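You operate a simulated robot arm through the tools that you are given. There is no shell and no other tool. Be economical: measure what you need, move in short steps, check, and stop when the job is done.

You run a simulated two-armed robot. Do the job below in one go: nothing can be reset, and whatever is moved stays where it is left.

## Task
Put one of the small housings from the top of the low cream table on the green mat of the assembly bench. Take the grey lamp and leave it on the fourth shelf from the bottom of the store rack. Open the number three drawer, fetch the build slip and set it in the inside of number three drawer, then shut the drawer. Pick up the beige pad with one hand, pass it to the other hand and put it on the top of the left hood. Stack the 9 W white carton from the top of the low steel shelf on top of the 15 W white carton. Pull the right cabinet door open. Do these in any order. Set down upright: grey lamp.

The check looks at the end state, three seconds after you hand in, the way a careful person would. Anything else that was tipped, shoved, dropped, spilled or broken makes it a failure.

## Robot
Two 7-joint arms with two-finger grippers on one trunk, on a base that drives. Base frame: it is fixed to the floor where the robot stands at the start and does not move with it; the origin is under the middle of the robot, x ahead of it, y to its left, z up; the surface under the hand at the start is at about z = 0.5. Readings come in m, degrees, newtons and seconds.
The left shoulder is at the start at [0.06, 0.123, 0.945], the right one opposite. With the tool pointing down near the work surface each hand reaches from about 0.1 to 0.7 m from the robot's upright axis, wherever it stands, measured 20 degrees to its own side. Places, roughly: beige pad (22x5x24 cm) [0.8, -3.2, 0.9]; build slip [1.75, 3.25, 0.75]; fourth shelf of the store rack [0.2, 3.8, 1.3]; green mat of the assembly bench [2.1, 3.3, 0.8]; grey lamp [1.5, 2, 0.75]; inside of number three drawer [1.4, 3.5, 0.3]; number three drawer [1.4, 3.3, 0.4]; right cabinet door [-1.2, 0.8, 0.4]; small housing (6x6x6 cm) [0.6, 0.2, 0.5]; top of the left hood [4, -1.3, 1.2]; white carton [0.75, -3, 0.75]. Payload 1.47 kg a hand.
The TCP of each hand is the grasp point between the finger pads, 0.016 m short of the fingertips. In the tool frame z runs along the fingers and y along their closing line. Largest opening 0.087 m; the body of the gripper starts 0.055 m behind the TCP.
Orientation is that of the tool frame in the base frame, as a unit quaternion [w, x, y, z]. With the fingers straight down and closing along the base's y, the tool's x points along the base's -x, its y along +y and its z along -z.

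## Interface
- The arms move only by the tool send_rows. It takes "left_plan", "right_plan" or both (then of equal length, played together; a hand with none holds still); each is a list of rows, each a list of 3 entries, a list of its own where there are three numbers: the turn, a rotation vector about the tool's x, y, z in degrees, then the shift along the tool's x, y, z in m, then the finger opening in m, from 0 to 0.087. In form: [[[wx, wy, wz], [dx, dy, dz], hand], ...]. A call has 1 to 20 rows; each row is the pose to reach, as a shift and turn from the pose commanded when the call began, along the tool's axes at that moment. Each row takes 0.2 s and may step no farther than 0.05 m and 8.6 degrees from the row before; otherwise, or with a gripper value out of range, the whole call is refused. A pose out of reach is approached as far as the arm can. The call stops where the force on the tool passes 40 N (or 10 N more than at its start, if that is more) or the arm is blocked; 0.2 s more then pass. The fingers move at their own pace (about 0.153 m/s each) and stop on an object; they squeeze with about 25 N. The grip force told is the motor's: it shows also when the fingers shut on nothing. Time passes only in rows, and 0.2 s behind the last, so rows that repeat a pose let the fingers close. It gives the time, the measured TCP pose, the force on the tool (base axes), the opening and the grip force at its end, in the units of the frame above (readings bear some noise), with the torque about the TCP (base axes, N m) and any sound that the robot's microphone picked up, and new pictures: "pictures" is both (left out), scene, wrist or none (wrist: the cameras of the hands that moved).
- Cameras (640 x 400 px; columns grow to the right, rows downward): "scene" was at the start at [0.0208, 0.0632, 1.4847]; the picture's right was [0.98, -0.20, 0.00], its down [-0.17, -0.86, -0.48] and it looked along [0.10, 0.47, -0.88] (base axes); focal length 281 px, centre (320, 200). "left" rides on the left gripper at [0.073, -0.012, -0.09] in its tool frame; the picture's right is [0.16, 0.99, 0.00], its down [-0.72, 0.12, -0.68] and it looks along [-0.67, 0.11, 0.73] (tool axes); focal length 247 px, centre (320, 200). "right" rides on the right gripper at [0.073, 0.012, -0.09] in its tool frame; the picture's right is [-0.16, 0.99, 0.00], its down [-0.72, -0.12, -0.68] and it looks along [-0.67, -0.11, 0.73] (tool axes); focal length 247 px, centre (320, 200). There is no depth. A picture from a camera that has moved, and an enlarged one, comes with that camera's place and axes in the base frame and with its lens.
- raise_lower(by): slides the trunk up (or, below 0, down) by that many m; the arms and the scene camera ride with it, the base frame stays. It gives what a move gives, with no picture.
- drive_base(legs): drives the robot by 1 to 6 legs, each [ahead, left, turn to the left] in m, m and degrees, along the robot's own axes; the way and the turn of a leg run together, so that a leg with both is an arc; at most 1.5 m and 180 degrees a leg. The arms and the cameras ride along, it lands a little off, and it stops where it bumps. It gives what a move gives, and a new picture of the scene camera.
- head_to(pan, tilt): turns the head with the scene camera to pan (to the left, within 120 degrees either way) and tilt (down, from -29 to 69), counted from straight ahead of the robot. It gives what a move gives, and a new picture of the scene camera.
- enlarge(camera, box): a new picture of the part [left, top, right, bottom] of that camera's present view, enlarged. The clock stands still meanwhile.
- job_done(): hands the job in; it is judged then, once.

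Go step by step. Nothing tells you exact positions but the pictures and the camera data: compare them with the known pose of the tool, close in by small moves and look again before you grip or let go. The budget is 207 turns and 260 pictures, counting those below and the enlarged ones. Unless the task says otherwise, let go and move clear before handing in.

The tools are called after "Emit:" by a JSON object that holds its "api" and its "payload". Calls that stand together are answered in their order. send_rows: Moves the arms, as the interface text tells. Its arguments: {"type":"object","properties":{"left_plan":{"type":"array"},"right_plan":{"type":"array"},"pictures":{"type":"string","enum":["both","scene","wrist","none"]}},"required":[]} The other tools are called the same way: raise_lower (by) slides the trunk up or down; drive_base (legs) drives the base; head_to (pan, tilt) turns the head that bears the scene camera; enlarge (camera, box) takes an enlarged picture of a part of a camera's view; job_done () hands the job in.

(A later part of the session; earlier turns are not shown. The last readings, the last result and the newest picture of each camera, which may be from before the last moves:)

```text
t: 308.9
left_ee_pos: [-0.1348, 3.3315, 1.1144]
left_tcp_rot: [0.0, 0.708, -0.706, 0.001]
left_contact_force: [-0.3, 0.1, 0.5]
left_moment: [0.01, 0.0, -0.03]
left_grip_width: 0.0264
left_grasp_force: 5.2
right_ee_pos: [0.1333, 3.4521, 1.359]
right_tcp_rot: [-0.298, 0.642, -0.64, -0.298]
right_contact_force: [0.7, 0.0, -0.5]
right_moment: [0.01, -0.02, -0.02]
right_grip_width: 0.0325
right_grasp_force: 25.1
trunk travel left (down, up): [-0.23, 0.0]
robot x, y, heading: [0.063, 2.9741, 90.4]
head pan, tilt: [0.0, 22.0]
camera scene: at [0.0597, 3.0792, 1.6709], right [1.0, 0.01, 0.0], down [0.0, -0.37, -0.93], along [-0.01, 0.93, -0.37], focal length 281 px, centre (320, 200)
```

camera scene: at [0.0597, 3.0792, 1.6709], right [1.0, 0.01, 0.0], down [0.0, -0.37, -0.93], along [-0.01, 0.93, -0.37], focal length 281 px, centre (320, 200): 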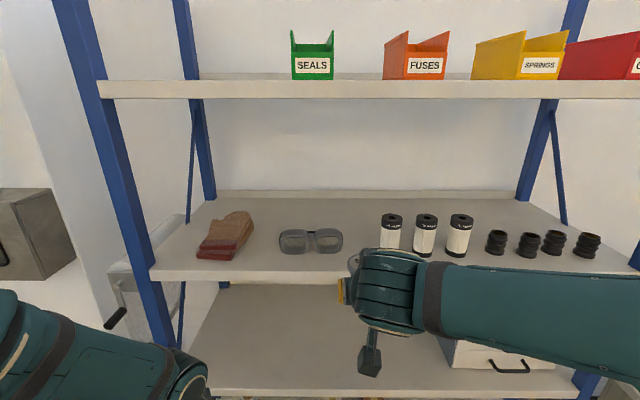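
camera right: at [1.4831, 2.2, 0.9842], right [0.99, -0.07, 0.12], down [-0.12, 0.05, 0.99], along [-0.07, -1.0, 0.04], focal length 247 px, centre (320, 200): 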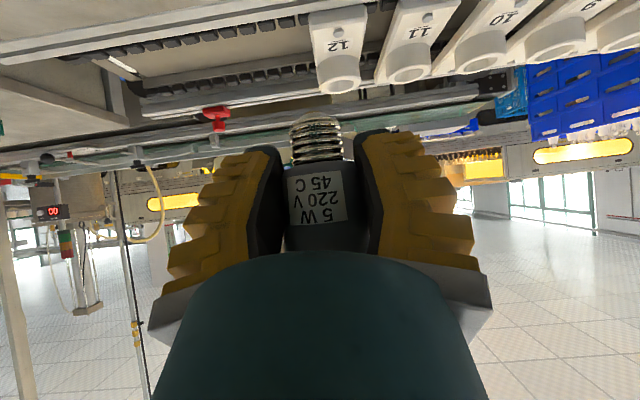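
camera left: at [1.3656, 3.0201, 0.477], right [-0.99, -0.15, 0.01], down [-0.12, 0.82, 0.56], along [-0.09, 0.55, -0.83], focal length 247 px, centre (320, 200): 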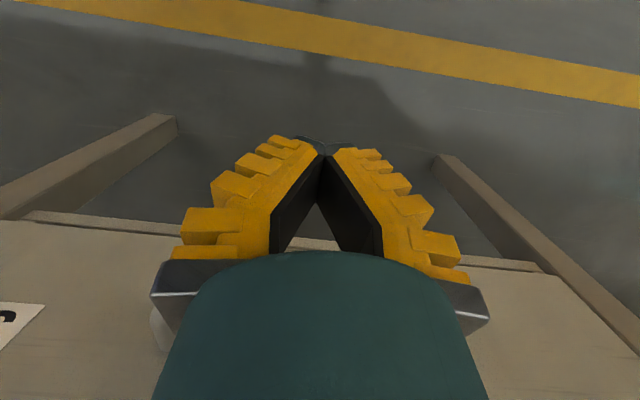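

Emit:
{"api": "send_rows", "payload": {"right_plan": [[[0, 0, 0], [-0.026, -0.005, 0.031], 0.0], [[0, 0, 0], [-0.052, -0.01, 0.061], 0.0], [[0, 0, 0], [-0.077, -0.015, 0.092], 0.0], [[0, 0, 0], [-0.103, -0.02, 0.122], 0.0], [[0, 0, 0], [-0.129, -0.023, 0.153], 0.0]], "pictures": "both"}}

Emit:
{"api": "enlarge", "payload": {"camera": "scene", "box": [280, 190, 480, 315]}}

```text
t: 310.1
left_ee_pos: [-0.1349, 3.3332, 1.1162]
left_tcp_rot: [0.0, 0.708, -0.706, 0.0]
left_contact_force: [-0.5, 0.7, 0.5]
left_moment: [-0.04, -0.02, 0.01]
left_grip_width: 0.0264
left_grasp_force: 4.7
right_ee_pos: [0.1537, 3.6553, 1.3556]
right_tcp_rot: [-0.297, 0.642, -0.64, -0.299]
right_contact_force: [0.2, 0.1, -0.3]
right_moment: [-0.02, -0.01, 0.01]
right_grip_width: 0.0324
right_grasp_force: 24.9
trunk travel left (down, up): [-0.23, 0.0]
robot x, y, heading: [0.0598, 2.9793, 90.2]
head pan, tilt: [0.0, 22.0]
camera scene: at [0.0599, 3.0805, 1.6707], right [1.0, 0.01, 0.0], down [0.0, -0.38, -0.93], along [-0.01, 0.93, -0.38], focal length 281 px, centre (320, 200)
camera right: at [0.1418, 3.5407, 1.3602], right [-0.99, 0.1, 0.12], down [0.12, -0.05, 0.99], along [0.1, 0.99, 0.04], focal length 247 px, centre (320, 200)
```

scene: 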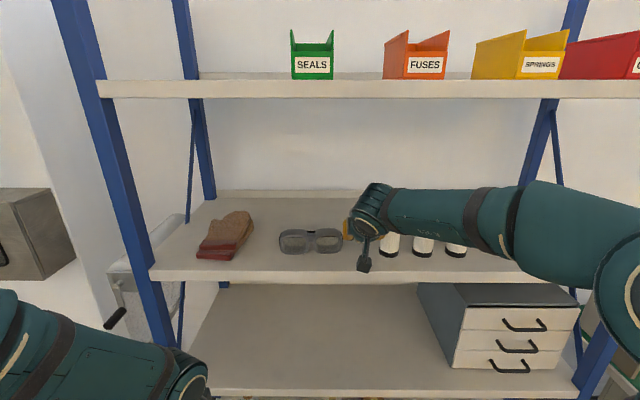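
right: 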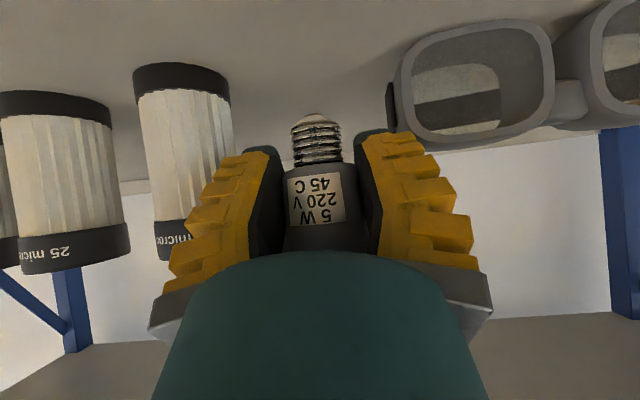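

```text
3.20 times, centred on (380, 252) of scene
camera zoom: at [0.0599, 3.0805, 1.6707], right [1.0, 0.01, 0.0], down [0.0, -0.38, -0.93], along [-0.01, 0.93, -0.38], focal length 898 px, centre (128, 32)
```

zoom: 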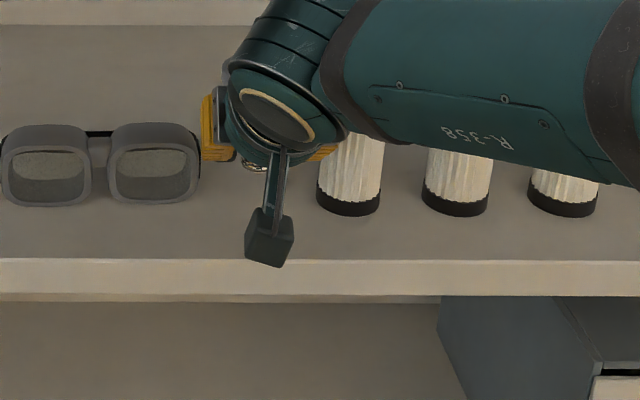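

Clearances are fine. I pull back ~1 cm from the objects and lower gently.

Emit:
{"api": "send_rows", "payload": {"right_plan": [[[0, 0, 0], [0.0045, -0.004, -0.0054], 0.0], [[0, 0, 0], [0.016, -0.004, 0.004], 0.0], [[0, 0, 0], [0.0236, -0.004, 0.0107], 0.0], [[0, 0, 0], [0.0259, -0.004, 0.0126], 0.0], [[0, 0, 0], [0.0259, -0.004, 0.0126], 0.0]], "pictures": "wrist"}}

```text
t: 311.3
left_ee_pos: [-0.1365, 3.3308, 1.1152]
left_tcp_rot: [0.001, 0.709, -0.705, 0.0]
left_contact_force: [0.9, 1.2, 0.1]
left_moment: [0.0, -0.01, 0.01]
left_grip_width: 0.0263
left_grasp_force: 4.6
right_ee_pos: [0.158, 3.6455, 1.3311]
right_tcp_rot: [-0.297, 0.642, -0.64, -0.299]
right_contact_force: [0.8, -0.4, -0.6]
right_moment: [-0.03, -0.02, 0.0]
right_grip_width: 0.0326
right_grasp_force: 25.3
trunk travel left (down, up): [-0.23, 0.0]
robot x, y, heading: [0.0651, 2.9752, 90.5]
head pan, tilt: [0.0, 22.0]
camera right: at [0.1462, 3.5308, 1.3333], right [-0.99, 0.1, 0.12], down [0.12, -0.05, 0.99], along [0.1, 0.99, 0.04], focal length 247 px, centre (320, 200)
```

right: 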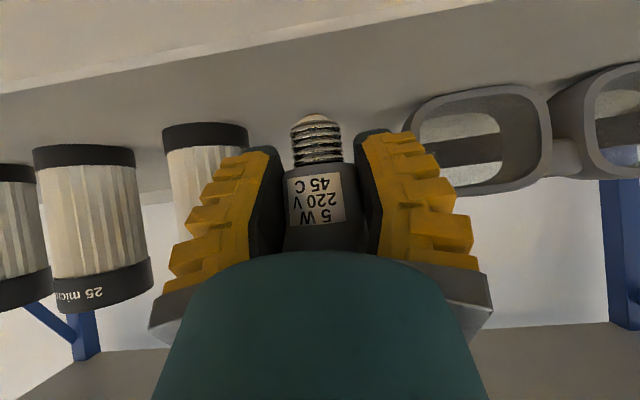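

Emit:
{"api": "send_rows", "payload": {"right_plan": [[[0, 0, 0], [0.0046, 0, 0.0039], 0.0], [[0, 0, 0], [0.0077, 0, 0.0064], 0.0], [[0, 0, 0], [0.01, 0, 0.0084], 0.0], [[0, 0, 0], [0.0123, 0, 0.0103], 0.0], [[0, 0, 0], [0.0123, 0, 0.0103], 0.0]], "pictures": "wrist"}}

```text
t: 312.5
left_ee_pos: [-0.1344, 3.3301, 1.1157]
left_tcp_rot: [-0.001, 0.709, -0.705, -0.001]
left_contact_force: [-0.5, -0.2, -0.9]
left_moment: [0.0, 0.05, 0.0]
left_grip_width: 0.0265
left_grasp_force: 4.8
right_ee_pos: [0.1587, 3.6454, 1.3153]
right_tcp_rot: [-0.298, 0.642, -0.639, -0.3]
right_contact_force: [-0.2, 2.0, 14.8]
right_moment: [0.17, -0.03, 0.01]
right_grip_width: 0.0325
right_grasp_force: 24.7
trunk travel left (down, up): [-0.23, 0.0]
robot x, y, heading: [0.0633, 2.976, 90.2]
head pan, tilt: [0.0, 22.0]
camera right: at [0.1469, 3.5294, 1.3184], right [-0.99, 0.1, 0.12], down [0.12, -0.06, 0.99], along [0.1, 0.99, 0.04], focal length 247 px, centre (320, 200)
```

right: 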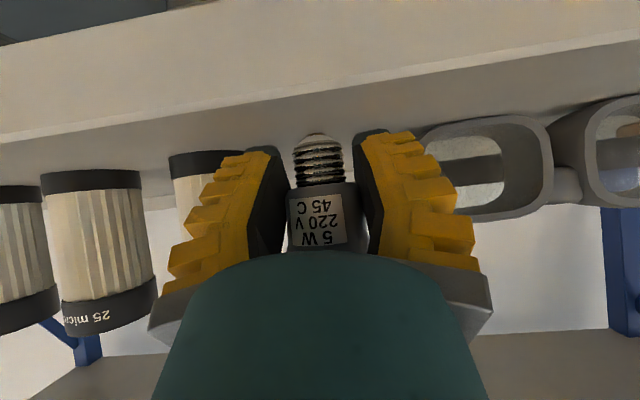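

Contact with the shelf. I open the fingers, wait, and look before withdrawing.

Emit:
{"api": "send_rows", "payload": {"right_plan": [[[0, 0, 0], [-0.001, 0, -0.001], 0.04], [[0, 0, 0], [-0.001, 0, -0.001], 0.046], [[0, 0, 0], [-0.001, 0, -0.001], 0.05]], "pictures": "wrist"}}

```text
t: 313.3
left_ee_pos: [-0.1345, 3.3322, 1.1142]
left_tcp_rot: [0.0, 0.708, -0.706, 0.0]
left_contact_force: [0.8, -0.4, 0.4]
left_moment: [-0.02, 0.01, 0.05]
left_grip_width: 0.0265
left_grasp_force: 4.7
right_ee_pos: [0.1584, 3.6455, 1.3154]
right_tcp_rot: [-0.298, 0.643, -0.64, -0.298]
right_contact_force: [-0.7, -0.5, 0.6]
right_moment: [0.04, -0.04, 0.02]
right_grip_width: 0.0555
right_grasp_force: 4.2
trunk travel left (down, up): [-0.23, 0.0]
robot x, y, heading: [0.0643, 2.9768, 90.6]
head pan, tilt: [0.0, 22.0]
camera right: at [0.1466, 3.5303, 1.3181], right [-0.99, 0.1, 0.12], down [0.12, -0.05, 0.99], along [0.1, 0.99, 0.04], focal length 247 px, centre (320, 200)
```

right: 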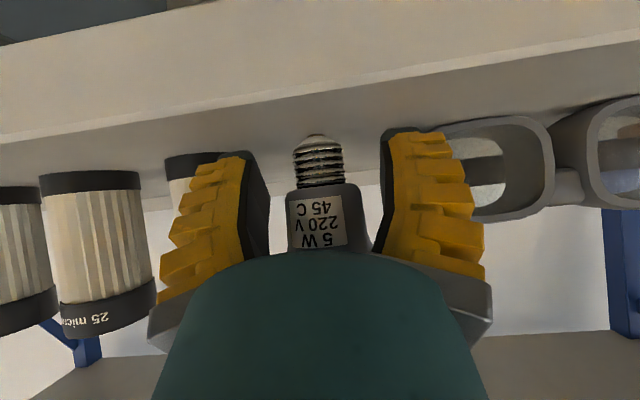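

The lamp stands free. Withdraw horizontally, slowly.

Emit:
{"api": "send_rows", "payload": {"right_plan": [[[0, 0, 0], [0.01, 0, -0.0115], 0.05], [[0, 0, 0], [0.02, 0, -0.023], 0.05], [[0, 0, 0], [0.032, 0, -0.038], 0.05], [[0, 0, 0], [0.045, 0, -0.054], 0.05], [[0, 0, 0], [0.064, 0, -0.077], 0.05], [[0, 0, 0], [0.09, 0, -0.107], 0.05]], "pictures": "both"}}

```text
t: 314.7
left_ee_pos: [-0.1359, 3.3302, 1.1155]
left_tcp_rot: [-0.001, 0.71, -0.705, 0.0]
left_contact_force: [-0.5, -0.2, 0.0]
left_moment: [0.04, -0.03, -0.04]
left_grip_width: 0.0262
left_grasp_force: 4.6
right_ee_pos: [0.161, 3.5028, 1.3172]
right_tcp_rot: [-0.298, 0.642, -0.64, -0.299]
right_contact_force: [0.5, -0.5, 0.3]
right_moment: [0.0, -0.01, 0.02]
right_grip_width: 0.0554
right_grasp_force: 3.9
trunk travel left (down, up): [-0.23, 0.0]
robot x, y, heading: [0.0605, 2.9804, 90.4]
head pan, tilt: [0.0, 22.0]
camera scene: at [0.0597, 3.0766, 1.6711], right [1.0, 0.01, 0.0], down [0.0, -0.37, -0.93], along [-0.01, 0.93, -0.37], focal length 281 px, centre (320, 200)
camera right: at [0.1478, 3.3878, 1.3186], right [-0.99, 0.1, 0.12], down [0.12, -0.05, 0.99], along [0.1, 0.99, 0.04], focal length 247 px, centre (320, 200)
```

scene: 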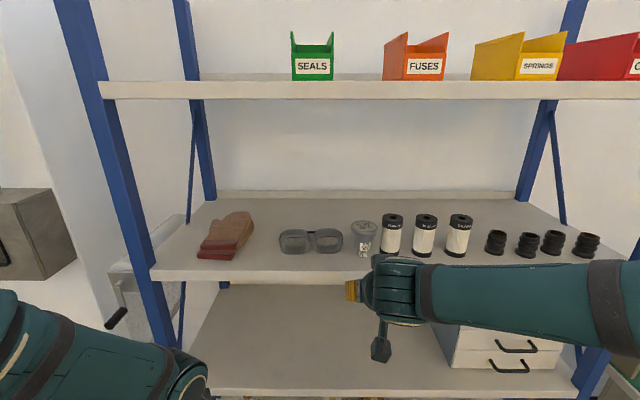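
right: 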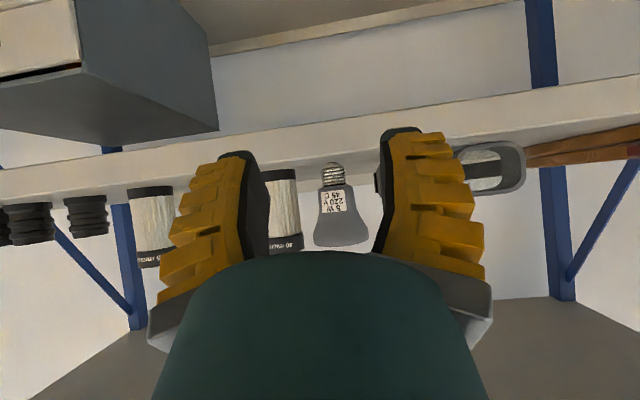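

The lamp stands upright on the fourth shelf. I back off, stow the right arm, lower the trunk, and start the trip back west and south.

Emit:
{"api": "drive_base", "payload": {"legs": [[-0.4, 0, 0]]}}

Emit:
{"api": "send_rows", "payload": {"right_plan": [[[0, 8.33, 0], [0.04, 0, 0.0165], 0.05], [[0, 16.67, 0], [0.08, 0, 0.033], 0.05], [[0, 25, 0], [0.121, 0, 0.0495], 0.05], [[0, 33.3, 0], [0.161, 0, 0.066], 0.05], [[0, 41.7, 0], [0.201, 0, 0.0825], 0.05], [[0, 50, 0], [0.242, 0, 0.099], 0.05]], "pictures": "none"}}

Emit:
{"api": "raise_lower", "payload": {"by": -0.13}}

Emit:
{"api": "drive_base", "payload": {"legs": [[0, 0, 90], [1.5, 0, 0], [0.83, -0.1, 0], [0, -0.85, 0], [1.5, 0, 0], [0.4, 0, 0]]}}

```text
t: 317.3
left_ee_pos: [-0.134, 2.9248, 1.1158]
left_tcp_rot: [0.0, 0.712, -0.702, 0.0]
left_contact_force: [-0.5, 0.0, 0.0]
left_moment: [-0.02, 0.0, -0.01]
left_grip_width: 0.0266
left_grasp_force: 5.1
right_ee_pos: [0.1612, 3.0994, 1.3157]
right_tcp_rot: [-0.297, 0.644, -0.638, -0.3]
right_contact_force: [0.1, -0.2, 0.0]
right_moment: [0.0, -0.01, -0.02]
right_grip_width: 0.0552
right_grasp_force: 3.6
trunk travel left (down, up): [-0.23, 0.0]
robot x, y, heading: [0.0697, 2.5732, 91.2]
head pan, tilt: [0.0, 22.0]
camera scene: at [0.0636, 2.6724, 1.6709], right [1.0, 0.01, 0.0], down [0.01, -0.37, -0.93], along [-0.01, 0.93, -0.37], focal length 281 px, centre (320, 200)
```

scene: 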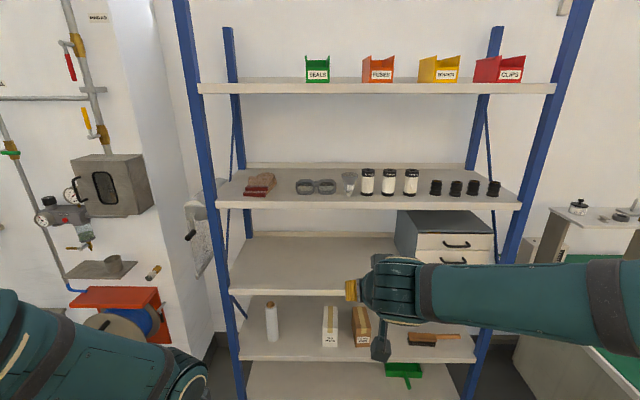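

```text
t: 318.7
left_ee_pos: [-0.1322, 2.926, 1.1142]
left_tcp_rot: [0.0, 0.711, -0.703, -0.001]
left_contact_force: [-0.1, -0.1, 0.1]
left_moment: [-0.01, 0.01, 0.0]
left_grip_width: 0.0267
left_grasp_force: 4.1
right_ee_pos: [0.1607, 3.0204, 1.0657]
right_tcp_rot: [0.003, 0.711, -0.703, 0.002]
right_contact_force: [-0.3, 0.3, -0.1]
right_moment: [-0.03, -0.01, -0.01]
right_grip_width: 0.0551
right_grasp_force: 3.6
trunk travel left (down, up): [-0.23, 0.0]
robot x, y, heading: [0.0658, 2.5727, 90.8]
head pan, tilt: [0.0, 22.0]
```

```text
t: 320.2
left_ee_pos: [-0.1324, 2.9257, 0.9845]
left_tcp_rot: [-0.001, 0.712, -0.703, -0.001]
left_contact_force: [-1.6, 0.4, -0.3]
left_moment: [0.04, -0.01, 0.03]
left_grip_width: 0.0264
left_grasp_force: 5.0
right_ee_pos: [0.1598, 3.0195, 0.9369]
right_tcp_rot: [0.001, 0.711, -0.704, 0.001]
right_contact_force: [-0.8, -0.4, 0.8]
right_moment: [-0.01, 0.01, 0.03]
right_grip_width: 0.0554
right_grasp_force: 3.9
trunk travel left (down, up): [-0.1, 0.13]
robot x, y, heading: [0.0681, 2.5703, 91.0]
head pan, tilt: [0.0, 22.0]
```

```text
t: 352.1
left_ee_pos: [-4.5353, 3.2105, 0.9844]
left_tcp_rot: [0.0, 1.0, 0.019, 0.0]
left_contact_force: [-0.4, 0.0, -0.4]
left_moment: [-0.01, 0.02, 0.02]
left_grip_width: 0.0264
left_grasp_force: 4.5
right_ee_pos: [-4.6378, 3.5009, 0.9367]
right_tcp_rot: [0.0, 1.0, 0.019, 0.001]
right_contact_force: [-0.2, -0.4, 0.4]
right_moment: [0.01, -0.04, 0.01]
right_grip_width: 0.0554
right_grasp_force: 3.3
trunk travel left (down, up): [-0.1, 0.13]
robot x, y, heading: [-4.1875, 3.4206, -177.6]
head pan, tilt: [0.0, 22.0]
camera scene: at [-4.2927, 3.4161, 1.5408], right [-0.04, 1.0, 0.0], down [0.37, 0.02, -0.93], along [-0.93, -0.04, -0.38], focal length 281 px, centre (320, 200)
```

scene: 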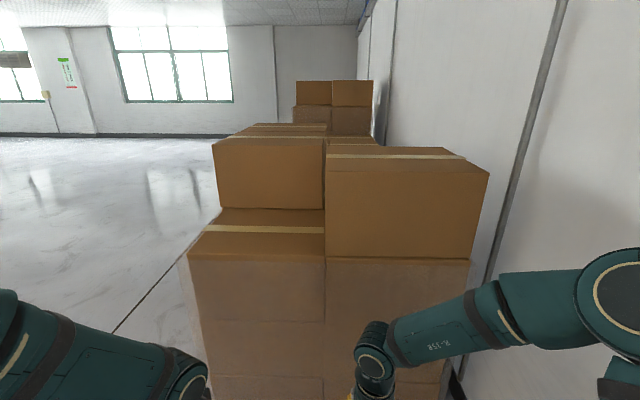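

Now turn south and drive past the bench end, then look ahead.

Emit:
{"api": "drive_base", "payload": {"legs": [[0, 0, 87.6], [1.5, 0, 0], [1.5, 0, 0], [1.2, 0, 0]]}}

Emit:
{"api": "head_to", "payload": {"pan": 45, "tilt": 15}}

```text
t: 375.8
left_ee_pos: [-4.0121, -1.1115, 0.9846]
left_tcp_rot: [0.0, 0.71, 0.704, 0.0]
left_contact_force: [0.7, 0.0, -0.4]
left_moment: [0.0, -0.01, 0.02]
left_grip_width: 0.0265
left_grasp_force: 5.0
right_ee_pos: [-4.3066, -1.2009, 0.9365]
right_tcp_rot: [0.0, 0.71, 0.704, 0.001]
right_contact_force: [0.5, -0.1, -0.2]
right_moment: [0.01, 0.02, 0.03]
right_grip_width: 0.0553
right_grasp_force: 4.2
trunk travel left (down, up): [-0.1, 0.13]
robot x, y, heading: [-4.203, -0.7508, -90.3]
head pan, tilt: [0.0, 22.0]
camera scene: at [-4.2077, -0.8578, 1.5409], right [-1.0, 0.01, 0.0], down [0.0, 0.37, -0.93], along [-0.01, -0.93, -0.37], focal length 281 px, centre (320, 200)
```

scene: 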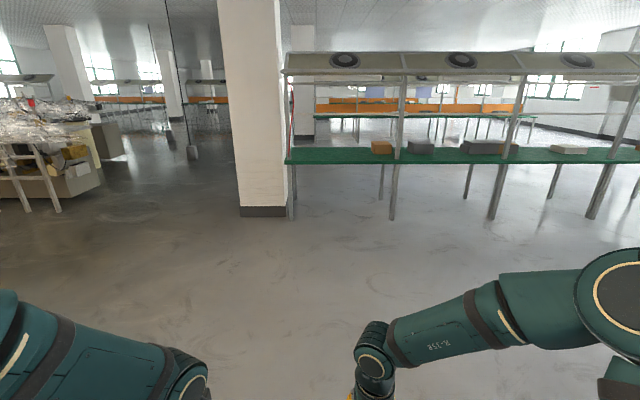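

```text
t: 376.9
left_ee_pos: [-4.0129, -1.1122, 0.9845]
left_tcp_rot: [0.0, 0.711, 0.704, -0.001]
left_contact_force: [0.0, 1.2, -0.1]
left_moment: [0.01, 0.01, -0.01]
left_grip_width: 0.0266
left_grasp_force: 4.6
right_ee_pos: [-4.3059, -1.1998, 0.9372]
right_tcp_rot: [0.0, 0.711, 0.703, 0.0]
right_contact_force: [-0.4, -1.2, 0.0]
right_moment: [-0.02, -0.02, 0.01]
right_grip_width: 0.0553
right_grasp_force: 3.7
trunk travel left (down, up): [-0.1, 0.13]
robot x, y, heading: [-4.2072, -0.7546, -90.3]
head pan, tilt: [45.0, 15.0]
camera scene: at [-4.1415, -0.8312, 1.5523], right [-0.71, -0.7, 0.0], down [-0.18, 0.18, -0.97], along [0.68, -0.69, -0.26], focal length 281 px, centre (320, 200)
```

scene: 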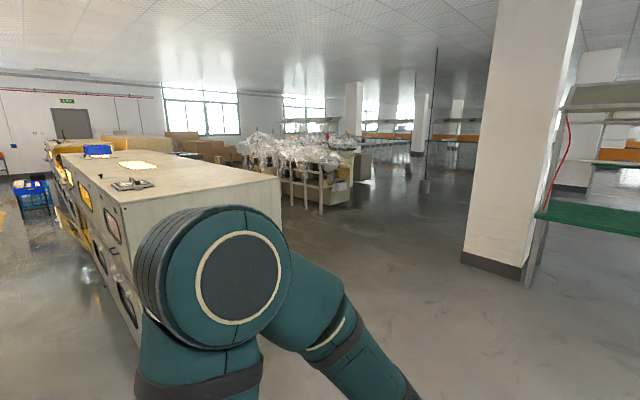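

The oven ends at about x ≈ -1.9 with open floor around it. I drive round its west end and look east behind it.

Emit:
{"api": "drive_base", "payload": {"legs": [[0, 0, 35], [1.5, 0, 0], [1.2, 0, 0], [0, 0, 55]]}}

Emit:
{"api": "head_to", "payload": {"pan": -10, "tilt": 15}}

```text
t: 394.2
left_ee_pos: [-2.3446, -2.8161, 0.9842]
left_tcp_rot: [0.0, 0.009, 1.0, 0.0]
left_contact_force: [1.0, 0.7, 0.4]
left_moment: [0.02, -0.03, -0.02]
left_grip_width: 0.0263
left_grasp_force: 5.0
right_ee_pos: [-2.2583, -3.1112, 0.9358]
right_tcp_rot: [-0.001, 0.01, 1.0, 0.0]
right_contact_force: [-0.3, -0.2, -0.3]
right_moment: [-0.02, 0.02, 0.0]
right_grip_width: 0.0553
right_grasp_force: 3.7
trunk travel left (down, up): [-0.1, 0.13]
robot x, y, heading: [-2.7056, -3.0045, -0.8]
head pan, tilt: [45.0, 15.0]
camera scene: at [-2.6295, -2.9416, 1.5523], right [0.7, -0.72, 0.0], down [-0.19, -0.18, -0.97], along [0.69, 0.67, -0.26], focal length 281 px, centre (320, 200)
```

scene: 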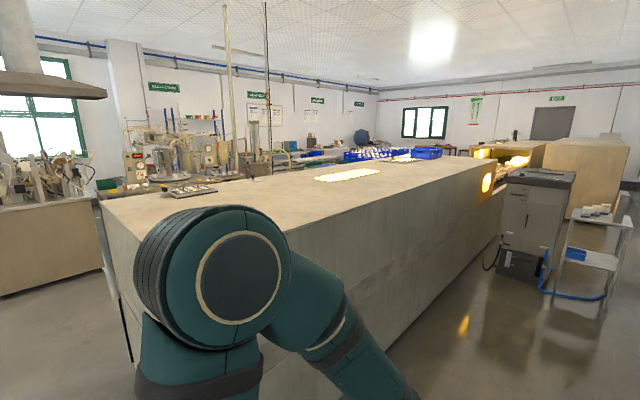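

```text
t: 395.4
left_ee_pos: [-2.3453, -2.8168, 0.9851]
left_tcp_rot: [0.0, 0.009, 1.0, 0.0]
left_contact_force: [0.3, -0.2, 0.6]
left_moment: [0.02, -0.03, 0.0]
left_grip_width: 0.0264
left_grasp_force: 4.6
right_ee_pos: [-2.2586, -3.1123, 0.9366]
right_tcp_rot: [0.0, 0.01, 1.0, 0.0]
right_contact_force: [-0.3, 0.0, 0.1]
right_moment: [-0.03, 0.02, 0.0]
right_grip_width: 0.0552
right_grasp_force: 3.5
trunk travel left (down, up): [-0.1, 0.13]
robot x, y, heading: [-2.7046, -3.0089, -0.9]
head pan, tilt: [-10.0, 15.0]
camera scene: at [-2.6049, -3.0244, 1.5523], right [-0.19, -0.98, 0.0], down [-0.25, 0.05, -0.97], along [0.95, -0.18, -0.26], focal length 281 px, centre (320, 200)
```

scene: 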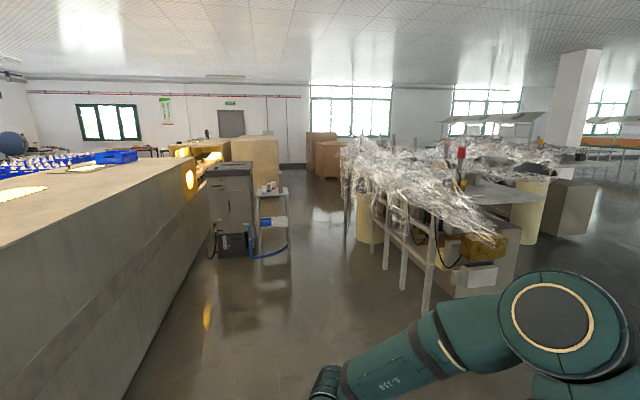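

The low steel shelf with white cartons is near (0.8, -3.1), beside a grey cabinet. I drive closer.

Emit:
{"api": "drive_base", "payload": {"legs": [[1.5, -0.1, 1], [0.7, 0, 0]]}}

Emit:
{"api": "head_to", "payload": {"pan": 5, "tilt": 28}}

Emit:
{"api": "enlarge", "payload": {"camera": "scene", "box": [180, 50, 500, 250]}}

```text
refused: leg 1 is longer than a leg can be; nothing moved
```

```text
t: 396.2
left_ee_pos: [-2.3451, -2.8161, 0.9851]
left_tcp_rot: [0.0, 0.01, 1.0, 0.0]
left_contact_force: [0.3, 0.5, 0.4]
left_moment: [-0.02, -0.01, 0.01]
left_grip_width: 0.0265
left_grasp_force: 4.7
right_ee_pos: [-2.2593, -3.1111, 0.9366]
right_tcp_rot: [-0.001, 0.011, 1.0, 0.0]
right_contact_force: [0.3, 0.1, -0.9]
right_moment: [-0.02, -0.01, 0.02]
right_grip_width: 0.0553
right_grasp_force: 4.1
trunk travel left (down, up): [-0.1, 0.13]
robot x, y, heading: [-2.7081, -3.0042, -1.0]
head pan, tilt: [5.0, 28.0]
camera scene: at [-2.6057, -3.0004, 1.5313], right [0.07, -1.0, 0.0], down [-0.47, -0.03, -0.88], along [0.88, 0.06, -0.47], focal length 281 px, centre (320, 200)
```

scene: 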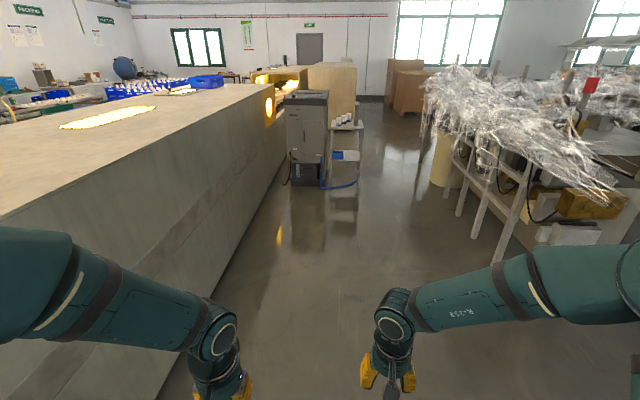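

```text
2.00 times, centred on (340, 150) of scene
camera zoom: at [-2.6057, -3.0004, 1.5313], right [0.07, -1.0, 0.0], down [-0.47, -0.03, -0.88], along [0.88, 0.06, -0.47], focal length 561 px, centre (280, 300)
```

zoom: 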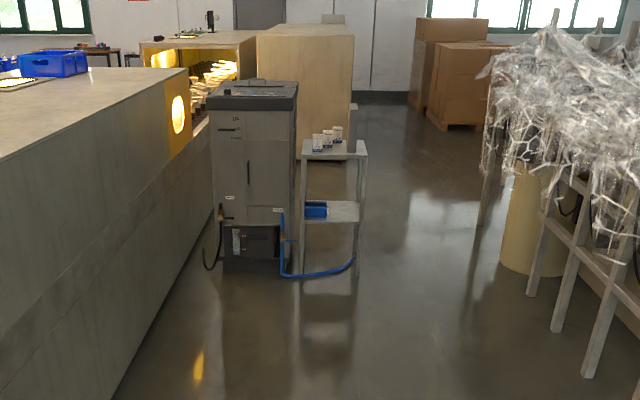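

Emit:
{"api": "drive_base", "payload": {"legs": [[1.45, -0.1, 1], [0.75, 0, 0]]}}

Emit:
{"api": "enlarge", "payload": {"camera": "scene", "box": [240, 50, 480, 200]}}

```text
t: 407.1
left_ee_pos: [-0.1374, -2.9211, 0.9846]
left_tcp_rot: [0.001, -0.003, 1.0, 0.0]
left_contact_force: [-0.2, -0.1, 0.5]
left_moment: [-0.01, -0.01, 0.0]
left_grip_width: 0.0263
left_grasp_force: 4.9
right_ee_pos: [-0.0452, -3.2145, 0.9374]
right_tcp_rot: [-0.001, -0.001, 1.0, 0.0]
right_contact_force: [0.4, -0.2, -0.4]
right_moment: [0.0, 0.05, 0.0]
right_grip_width: 0.0554
right_grasp_force: 4.2
trunk travel left (down, up): [-0.1, 0.13]
robot x, y, heading: [-0.4909, -3.1185, 0.6]
head pan, tilt: [5.0, 28.0]
camera scene: at [-0.3942, -3.1118, 1.5312], right [0.1, -1.0, 0.0], down [-0.47, -0.04, -0.88], along [0.88, 0.08, -0.47], focal length 281 px, centre (320, 200)
```

scene: 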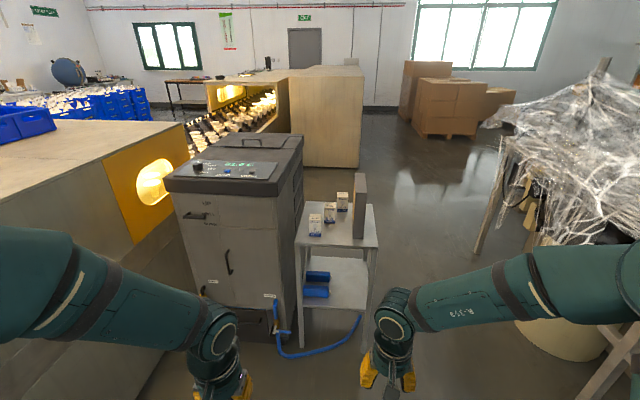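

```text
2.67 times, centred on (360, 125) of scene
camera zoom: at [-0.3942, -3.1118, 1.5312], right [0.1, -1.0, 0.0], down [-0.47, -0.04, -0.88], along [0.88, 0.08, -0.47], focal length 748 px, centre (213, 400)
```

zoom: 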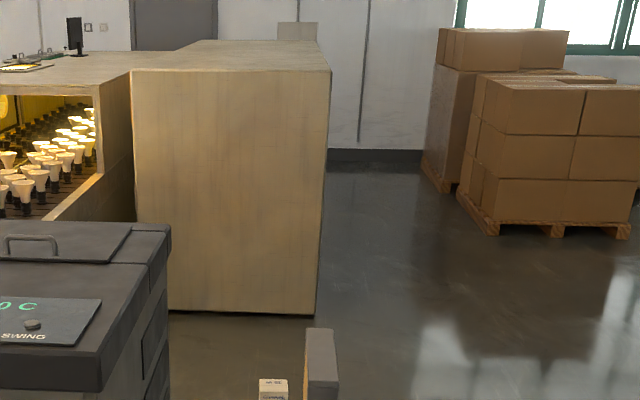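

Emit:
{"api": "enlarge", "payload": {"camera": "scene", "box": [270, 160, 430, 260]}}

```text
4.00 times, centred on (350, 210) of scene
camera zoom: at [-0.3942, -3.1118, 1.5312], right [0.1, -1.0, 0.0], down [-0.47, -0.04, -0.88], along [0.88, 0.08, -0.47], focal length 1123 px, centre (200, 160)
```

zoom: 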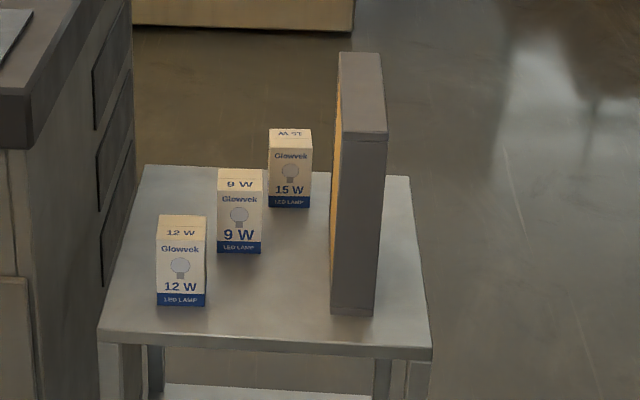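

The cartons stand as 12 W (near), 9 W (middle), 15 W (far), with the upright pad (5 cm thick) at y ≈ -3.19. The east side gives better access, so I drive around the shelf on its south side.

Emit:
{"api": "drive_base", "payload": {"legs": [[0, -0.66, -0.6], [1.5, 0, 0], [0.7, 0, 0], [0, 0.66, 0], [0, 0, 180]]}}

Emit:
{"api": "head_to", "payload": {"pan": 0, "tilt": 45}}

```text
t: 434.2
left_ee_pos: [1.3857, -2.8428, 0.9879]
left_tcp_rot: [-0.01, 0.816, -0.577, -0.005]
left_contact_force: [9.4, 0.8, -6.4]
left_moment: [-0.07, 0.13, -0.08]
left_grip_width: 0.0229
left_grasp_force: 3.4
right_ee_pos: [1.622, -2.6604, 0.938]
right_tcp_rot: [0.001, 0.823, -0.568, 0.0]
right_contact_force: [0.4, -0.5, -0.5]
right_moment: [-0.04, -0.02, -0.01]
right_grip_width: 0.0558
right_grasp_force: 4.1
trunk travel left (down, up): [-0.1, 0.13]
robot x, y, heading: [1.6891, -3.1137, 110.8]
head pan, tilt: [5.0, 28.0]
stopped in leg 5: the force on the tool passed its limit at 83 N (the readings are from after the stop); the commanded pose is now the measured one
camera scene: at [1.6438, -3.0222, 1.5312], right [0.9, 0.44, 0.0], down [0.2, -0.42, -0.88], along [-0.39, 0.79, -0.47], focal length 281 px, centre (320, 200)
```

scene: 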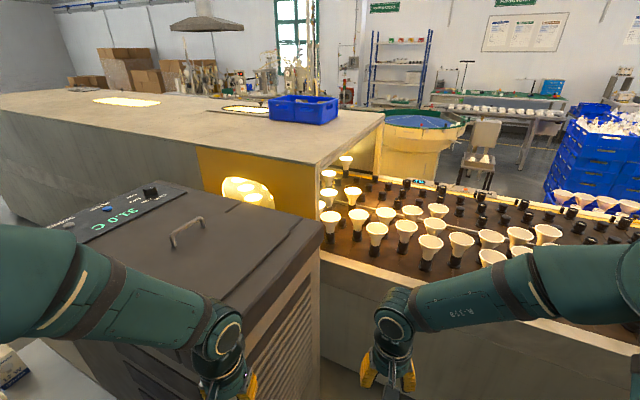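

```text
t: 435.0
left_ee_pos: [1.3854, -2.8434, 0.9878]
left_tcp_rot: [-0.008, 0.817, -0.577, -0.006]
left_contact_force: [13.9, 0.3, -4.1]
left_moment: [-0.06, 0.41, -0.05]
left_grip_width: 0.022
left_grasp_force: 4.0
right_ee_pos: [1.6233, -2.6603, 0.9365]
right_tcp_rot: [0.001, 0.823, -0.569, 0.0]
right_contact_force: [-0.3, -0.4, 0.8]
right_moment: [-0.03, -0.03, 0.01]
right_grip_width: 0.0551
right_grasp_force: 4.2
trunk travel left (down, up): [-0.1, 0.13]
robot x, y, heading: [1.6898, -3.1134, 111.0]
head pan, tilt: [0.0, 45.0]
camera scene: at [1.6552, -3.0284, 1.5055], right [0.93, 0.36, 0.0], down [0.25, -0.66, -0.71], along [-0.25, 0.66, -0.71], focal length 281 px, centre (320, 200)
```

scene: 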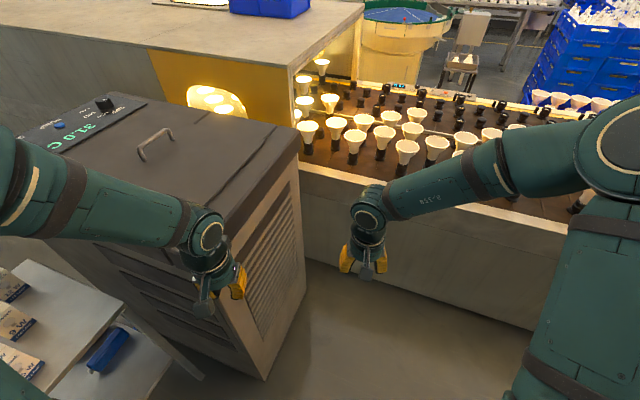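

The left hand touched the cabinet's side, so I back off to the south-east first, then finish the turn to face the shelf from the east.

Emit:
{"api": "drive_base", "payload": {"legs": [[0, -0.12, 0], [-0.3, -0.1, 0], [0, 0, 69]]}}

Emit:
{"api": "head_to", "payload": {"pan": -10, "tilt": 35}}

```text
t: 441.4
left_ee_pos: [1.6429, -3.5006, 0.9879]
left_tcp_rot: [-0.005, 1.0, -0.012, -0.01]
left_contact_force: [-0.4, -0.1, -0.5]
left_moment: [0.0, -0.01, 0.01]
left_grip_width: 0.0264
left_grasp_force: 4.8
right_ee_pos: [1.5566, -3.2156, 0.9367]
right_tcp_rot: [0.0, 1.0, -0.002, 0.001]
right_contact_force: [-0.5, 0.5, 0.4]
right_moment: [0.01, 0.01, 0.0]
right_grip_width: 0.0551
right_grasp_force: 4.1
trunk travel left (down, up): [-0.1, 0.13]
robot x, y, heading: [2.0066, -3.309, -179.8]
head pan, tilt: [0.0, 45.0]
camera scene: at [1.91, -3.3147, 1.5055], right [0.0, 1.0, 0.0], down [0.71, 0.0, -0.71], along [-0.71, 0.0, -0.71], focal length 281 px, centre (320, 200)
```

scene: 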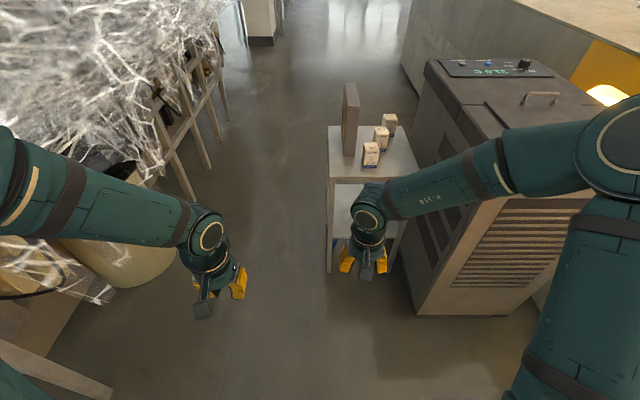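

```text
t: 442.2
left_ee_pos: [1.6423, -3.5007, 0.9884]
left_tcp_rot: [-0.005, 1.0, -0.012, -0.01]
left_contact_force: [-0.8, -0.2, 0.0]
left_moment: [-0.01, 0.0, 0.03]
left_grip_width: 0.0267
left_grasp_force: 4.7
right_ee_pos: [1.5562, -3.2146, 0.9376]
right_tcp_rot: [0.0, 1.0, -0.001, 0.001]
right_contact_force: [-1.0, -0.6, -0.2]
right_moment: [0.01, -0.01, 0.01]
right_grip_width: 0.0556
right_grasp_force: 4.2
trunk travel left (down, up): [-0.1, 0.13]
robot x, y, heading: [2.0046, -3.3101, -179.9]
head pan, tilt: [-10.0, 35.0]
camera scene: at [1.9045, -3.2993, 1.5202], right [0.17, 0.98, 0.0], down [0.57, -0.1, -0.82], along [-0.81, 0.14, -0.57], focal length 281 px, centre (320, 200)
```

scene: 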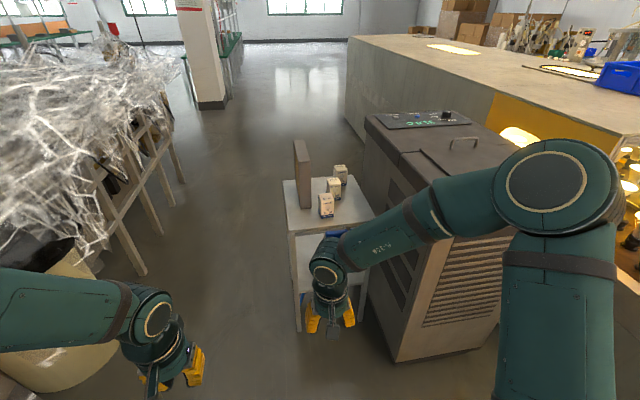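

The shelf top is about z 0.75–0.77, x 0.62–1.03. I raise the right hand a bit and drive up to the shelf.

Emit:
{"api": "send_rows", "payload": {"right_plan": [[[0, 0, 0], [0, 0, -0.05], 0.08], [[0, 0, 0], [0, 0, -0.09], 0.08]], "pictures": "none"}}

Emit:
{"api": "drive_base", "payload": {"legs": [[0.25, 0, 0], [0.23, 0, 0]]}}

Emit:
{"api": "enlarge", "payload": {"camera": "right", "box": [0, 0, 640, 400]}}

```text
t: 442.8
left_ee_pos: [1.641, -3.5017, 0.9881]
left_tcp_rot: [-0.005, 1.0, -0.012, -0.01]
left_contact_force: [-0.1, 0.4, 0.2]
left_moment: [0.02, 0.02, 0.0]
left_grip_width: 0.0265
left_grasp_force: 4.4
right_ee_pos: [1.5578, -3.2167, 1.027]
right_tcp_rot: [0.0, 1.0, -0.001, 0.001]
right_contact_force: [-0.2, 0.7, -1.2]
right_moment: [0.01, -0.01, -0.02]
right_grip_width: 0.0816
right_grasp_force: 1.6
trunk travel left (down, up): [-0.1, 0.13]
robot x, y, heading: [2.0032, -3.3151, -180.1]
head pan, tilt: [-10.0, 35.0]
```

```text
t: 445.9
left_ee_pos: [1.1612, -3.4995, 0.9868]
left_tcp_rot: [-0.004, 1.0, -0.014, -0.009]
left_contact_force: [0.1, 0.1, 0.0]
left_moment: [-0.02, -0.03, -0.01]
left_grip_width: 0.0263
left_grasp_force: 4.9
right_ee_pos: [1.0778, -3.2127, 1.025]
right_tcp_rot: [0.001, 1.0, -0.004, 0.001]
right_contact_force: [0.2, -0.4, -0.3]
right_moment: [-0.01, -0.03, -0.02]
right_grip_width: 0.0815
right_grasp_force: 0.9
trunk travel left (down, up): [-0.1, 0.13]
robot x, y, heading: [1.5233, -3.3115, 179.8]
head pan, tilt: [-10.0, 35.0]
camera scene: at [1.4255, -3.2981, 1.5202], right [0.18, 0.98, 0.0], down [0.57, -0.1, -0.82], along [-0.81, 0.15, -0.57], focal length 281 px, centre (320, 200)
```

scene: 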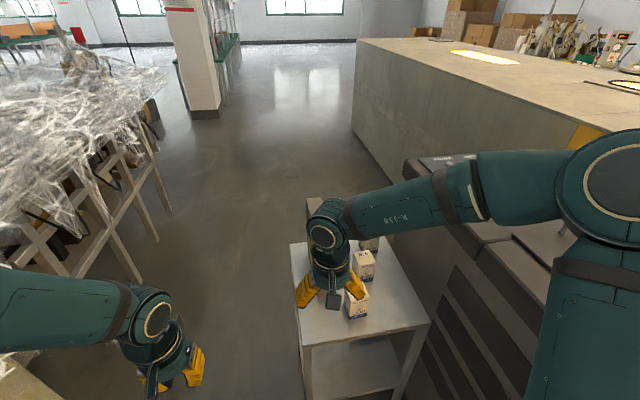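

```text
1.00 times, centred on (320, 200) of right (not enlarged: the box is as wide or as high as the picture)
camera zoom: at [1.149, -3.2247, 1.1164], right [-0.17, -0.99, 0.0], down [-0.72, 0.12, 0.68], along [-0.67, 0.11, -0.73], focal length 247 px, centre (320, 200)
```

zoom: 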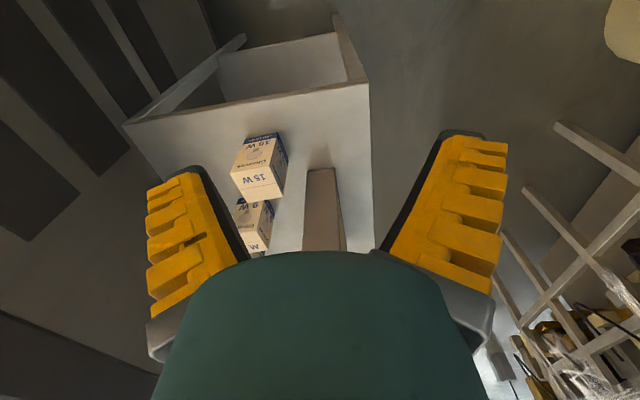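

15 W carton top is at about (0.942, -3.097), ~5.5×6.2 cm. I move the right hand to view the 9 W carton.

Emit:
{"api": "send_rows", "payload": {"right_plan": [[[0, 0, 0], [-0.02, -0.04, 0], 0.08], [[0, 0, 0], [-0.04, -0.08, 0], 0.08], [[0, 0, 0], [-0.06, -0.12, 0], 0.08], [[0, 0, 0], [-0.078, -0.16, 0], 0.08]], "pictures": "both"}}

Emit:
{"api": "enlarge", "payload": {"camera": "right", "box": [200, 80, 440, 230]}}

```text
t: 446.9
left_ee_pos: [1.1636, -3.4996, 0.9874]
left_tcp_rot: [-0.004, 1.0, -0.015, -0.009]
left_contact_force: [0.0, 0.1, 0.1]
left_moment: [-0.01, -0.03, 0.0]
left_grip_width: 0.0263
left_grasp_force: 4.6
right_ee_pos: [0.9994, -3.0518, 1.0257]
right_tcp_rot: [0.001, 1.0, -0.003, 0.001]
right_contact_force: [1.6, -0.6, -0.5]
right_moment: [0.01, 0.01, -0.03]
right_grip_width: 0.0817
right_grasp_force: 0.8
trunk travel left (down, up): [-0.1, 0.13]
robot x, y, heading: [1.5248, -3.3178, 179.9]
head pan, tilt: [-10.0, 35.0]
camera scene: at [1.4266, -3.2973, 1.5203], right [0.18, 0.98, 0.0], down [0.56, -0.1, -0.82], along [-0.81, 0.15, -0.57], focal length 281 px, centre (320, 200)
camera right: at [1.0714, -3.0631, 1.1166], right [-0.17, -0.99, 0.0], down [-0.72, 0.12, 0.68], along [-0.67, 0.11, -0.73], focal length 247 px, centre (320, 200)
```

scene: 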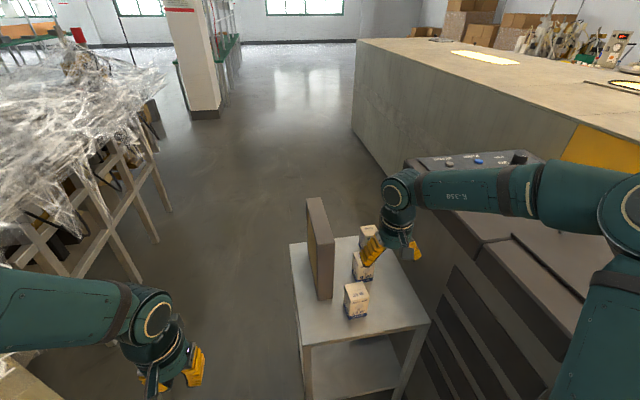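
right: 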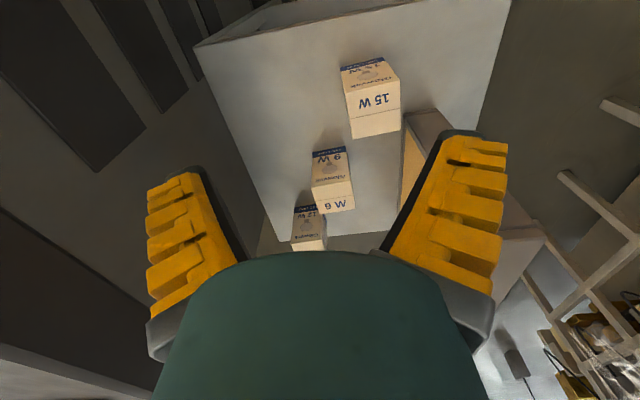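

```text
2.67 times, centred on (320, 155) of right
camera zoom: at [1.0714, -3.0631, 1.1166], right [-0.17, -0.99, 0.0], down [-0.72, 0.12, 0.68], along [-0.67, 0.11, -0.73], focal length 659 px, centre (320, 320)
```

zoom: 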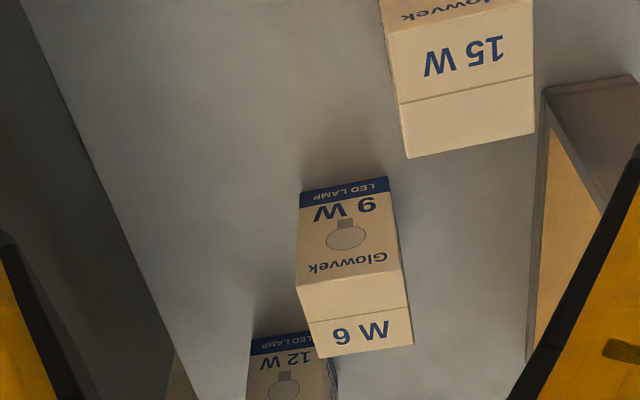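

9 W carton: centre ≈ (0.830, -3.045); 15 W: centre ≈ (0.953, -3.106); tops at z ≈ 0.855. I move the base 8 cm closer and then hover over the 9 W.

Emit:
{"api": "drive_base", "payload": {"legs": [[0.08, 0, 0]]}}

Emit:
{"api": "send_rows", "payload": {"right_plan": [[[0, 0, 0], [-0.045, 0.0, 0], 0.08], [[0, 0, 0], [-0.088, -0.004, 0.02], 0.08], [[0, 0, 0], [-0.088, -0.004, 0.06], 0.08], [[0, 0, 0], [-0.088, -0.004, 0.1], 0.08]], "pictures": "wrist"}}

```text
t: 448.0
left_ee_pos: [1.0834, -3.498, 0.9866]
left_tcp_rot: [-0.004, 1.0, -0.015, -0.009]
left_contact_force: [0.6, -0.3, 1.0]
left_moment: [0.01, 0.0, -0.02]
left_grip_width: 0.0261
left_grasp_force: 4.6
right_ee_pos: [0.9214, -3.0525, 1.0253]
right_tcp_rot: [0.0, 1.0, -0.005, 0.002]
right_contact_force: [0.2, -0.5, 0.4]
right_moment: [-0.02, -0.03, -0.02]
right_grip_width: 0.0819
right_grasp_force: 1.0
trunk travel left (down, up): [-0.1, 0.13]
robot x, y, heading: [1.4466, -3.3137, 179.6]
head pan, tilt: [-10.0, 35.0]
camera scene: at [1.3469, -3.2976, 1.5202], right [0.18, 0.98, 0.0], down [0.57, -0.1, -0.82], along [-0.81, 0.15, -0.57], focal length 281 px, centre (320, 200)
```

scene: 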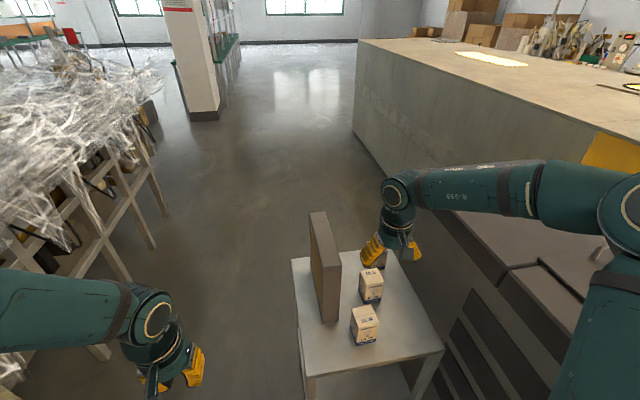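

```text
t: 449.0
left_ee_pos: [1.084, -3.4984, 0.9871]
left_tcp_rot: [-0.004, 1.0, -0.014, -0.01]
left_contact_force: [-0.8, 0.1, -0.2]
left_moment: [0.0, -0.04, -0.02]
left_grip_width: 0.0265
left_grasp_force: 4.7
right_ee_pos: [0.8323, -3.046, 0.9226]
right_tcp_rot: [0.0, 1.0, -0.004, 0.001]
right_contact_force: [0.1, 0.6, 0.0]
right_moment: [-0.01, 0.01, -0.02]
right_grip_width: 0.0817
right_grasp_force: 1.2
trunk travel left (down, up): [-0.1, 0.13]
robot x, y, heading: [1.4439, -3.3126, 179.7]
head pan, tilt: [-10.0, 35.0]
camera right: at [0.9036, -3.0586, 1.0141], right [-0.17, -0.99, 0.0], down [-0.72, 0.12, 0.68], along [-0.67, 0.11, -0.73], focal length 247 px, centre (320, 200)
```

right: 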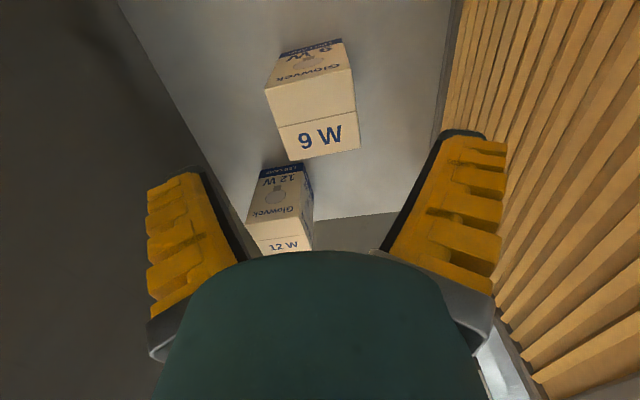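

Aligned over the 9 W carton. Descend and grip.

Emit:
{"api": "send_rows", "payload": {"right_plan": [[[0, 0, 0], [0, 0, 0.04], 0.08], [[0, 0, 0], [0, 0, 0.075], 0.08], [[0, 0, 0], [0, 0, 0.096], 0.08], [[0, 0, 0], [0, 0, 0.096], 0.06], [[0, 0, 0], [0, 0, 0.096], 0.04], [[0, 0, 0], [0, 0, 0.096], 0.03], [[0, 0, 0], [0, 0, 0.096], 0.03]], "pictures": "wrist"}}

```text
t: 450.6
left_ee_pos: [1.0847, -3.4985, 0.9877]
left_tcp_rot: [-0.004, 1.0, -0.015, -0.01]
left_contact_force: [-0.4, -0.3, 1.2]
left_moment: [-0.04, 0.02, -0.03]
left_grip_width: 0.0263
left_grasp_force: 4.4
right_ee_pos: [0.8329, -3.0466, 0.8296]
right_tcp_rot: [0.001, 1.0, -0.004, 0.001]
right_contact_force: [0.4, 0.1, -0.2]
right_moment: [-0.01, 0.03, -0.01]
right_grip_width: 0.0606
right_grasp_force: 24.9
trunk travel left (down, up): [-0.1, 0.13]
robot x, y, heading: [1.4486, -3.313, 179.7]
head pan, tilt: [-10.0, 35.0]
camera right: at [0.9045, -3.0581, 0.9198], right [-0.17, -0.99, 0.0], down [-0.72, 0.12, 0.68], along [-0.67, 0.11, -0.73], focal length 247 px, centre (320, 200)
```

right: 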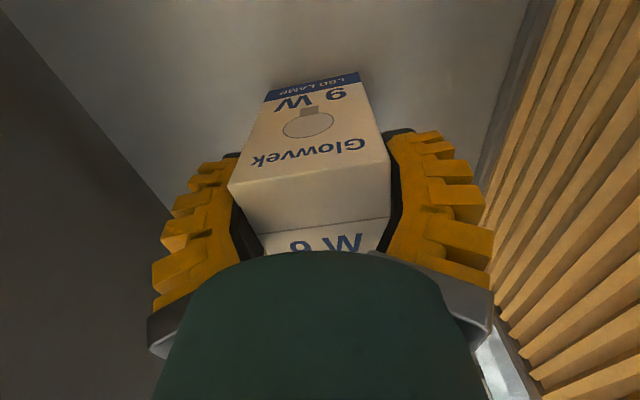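

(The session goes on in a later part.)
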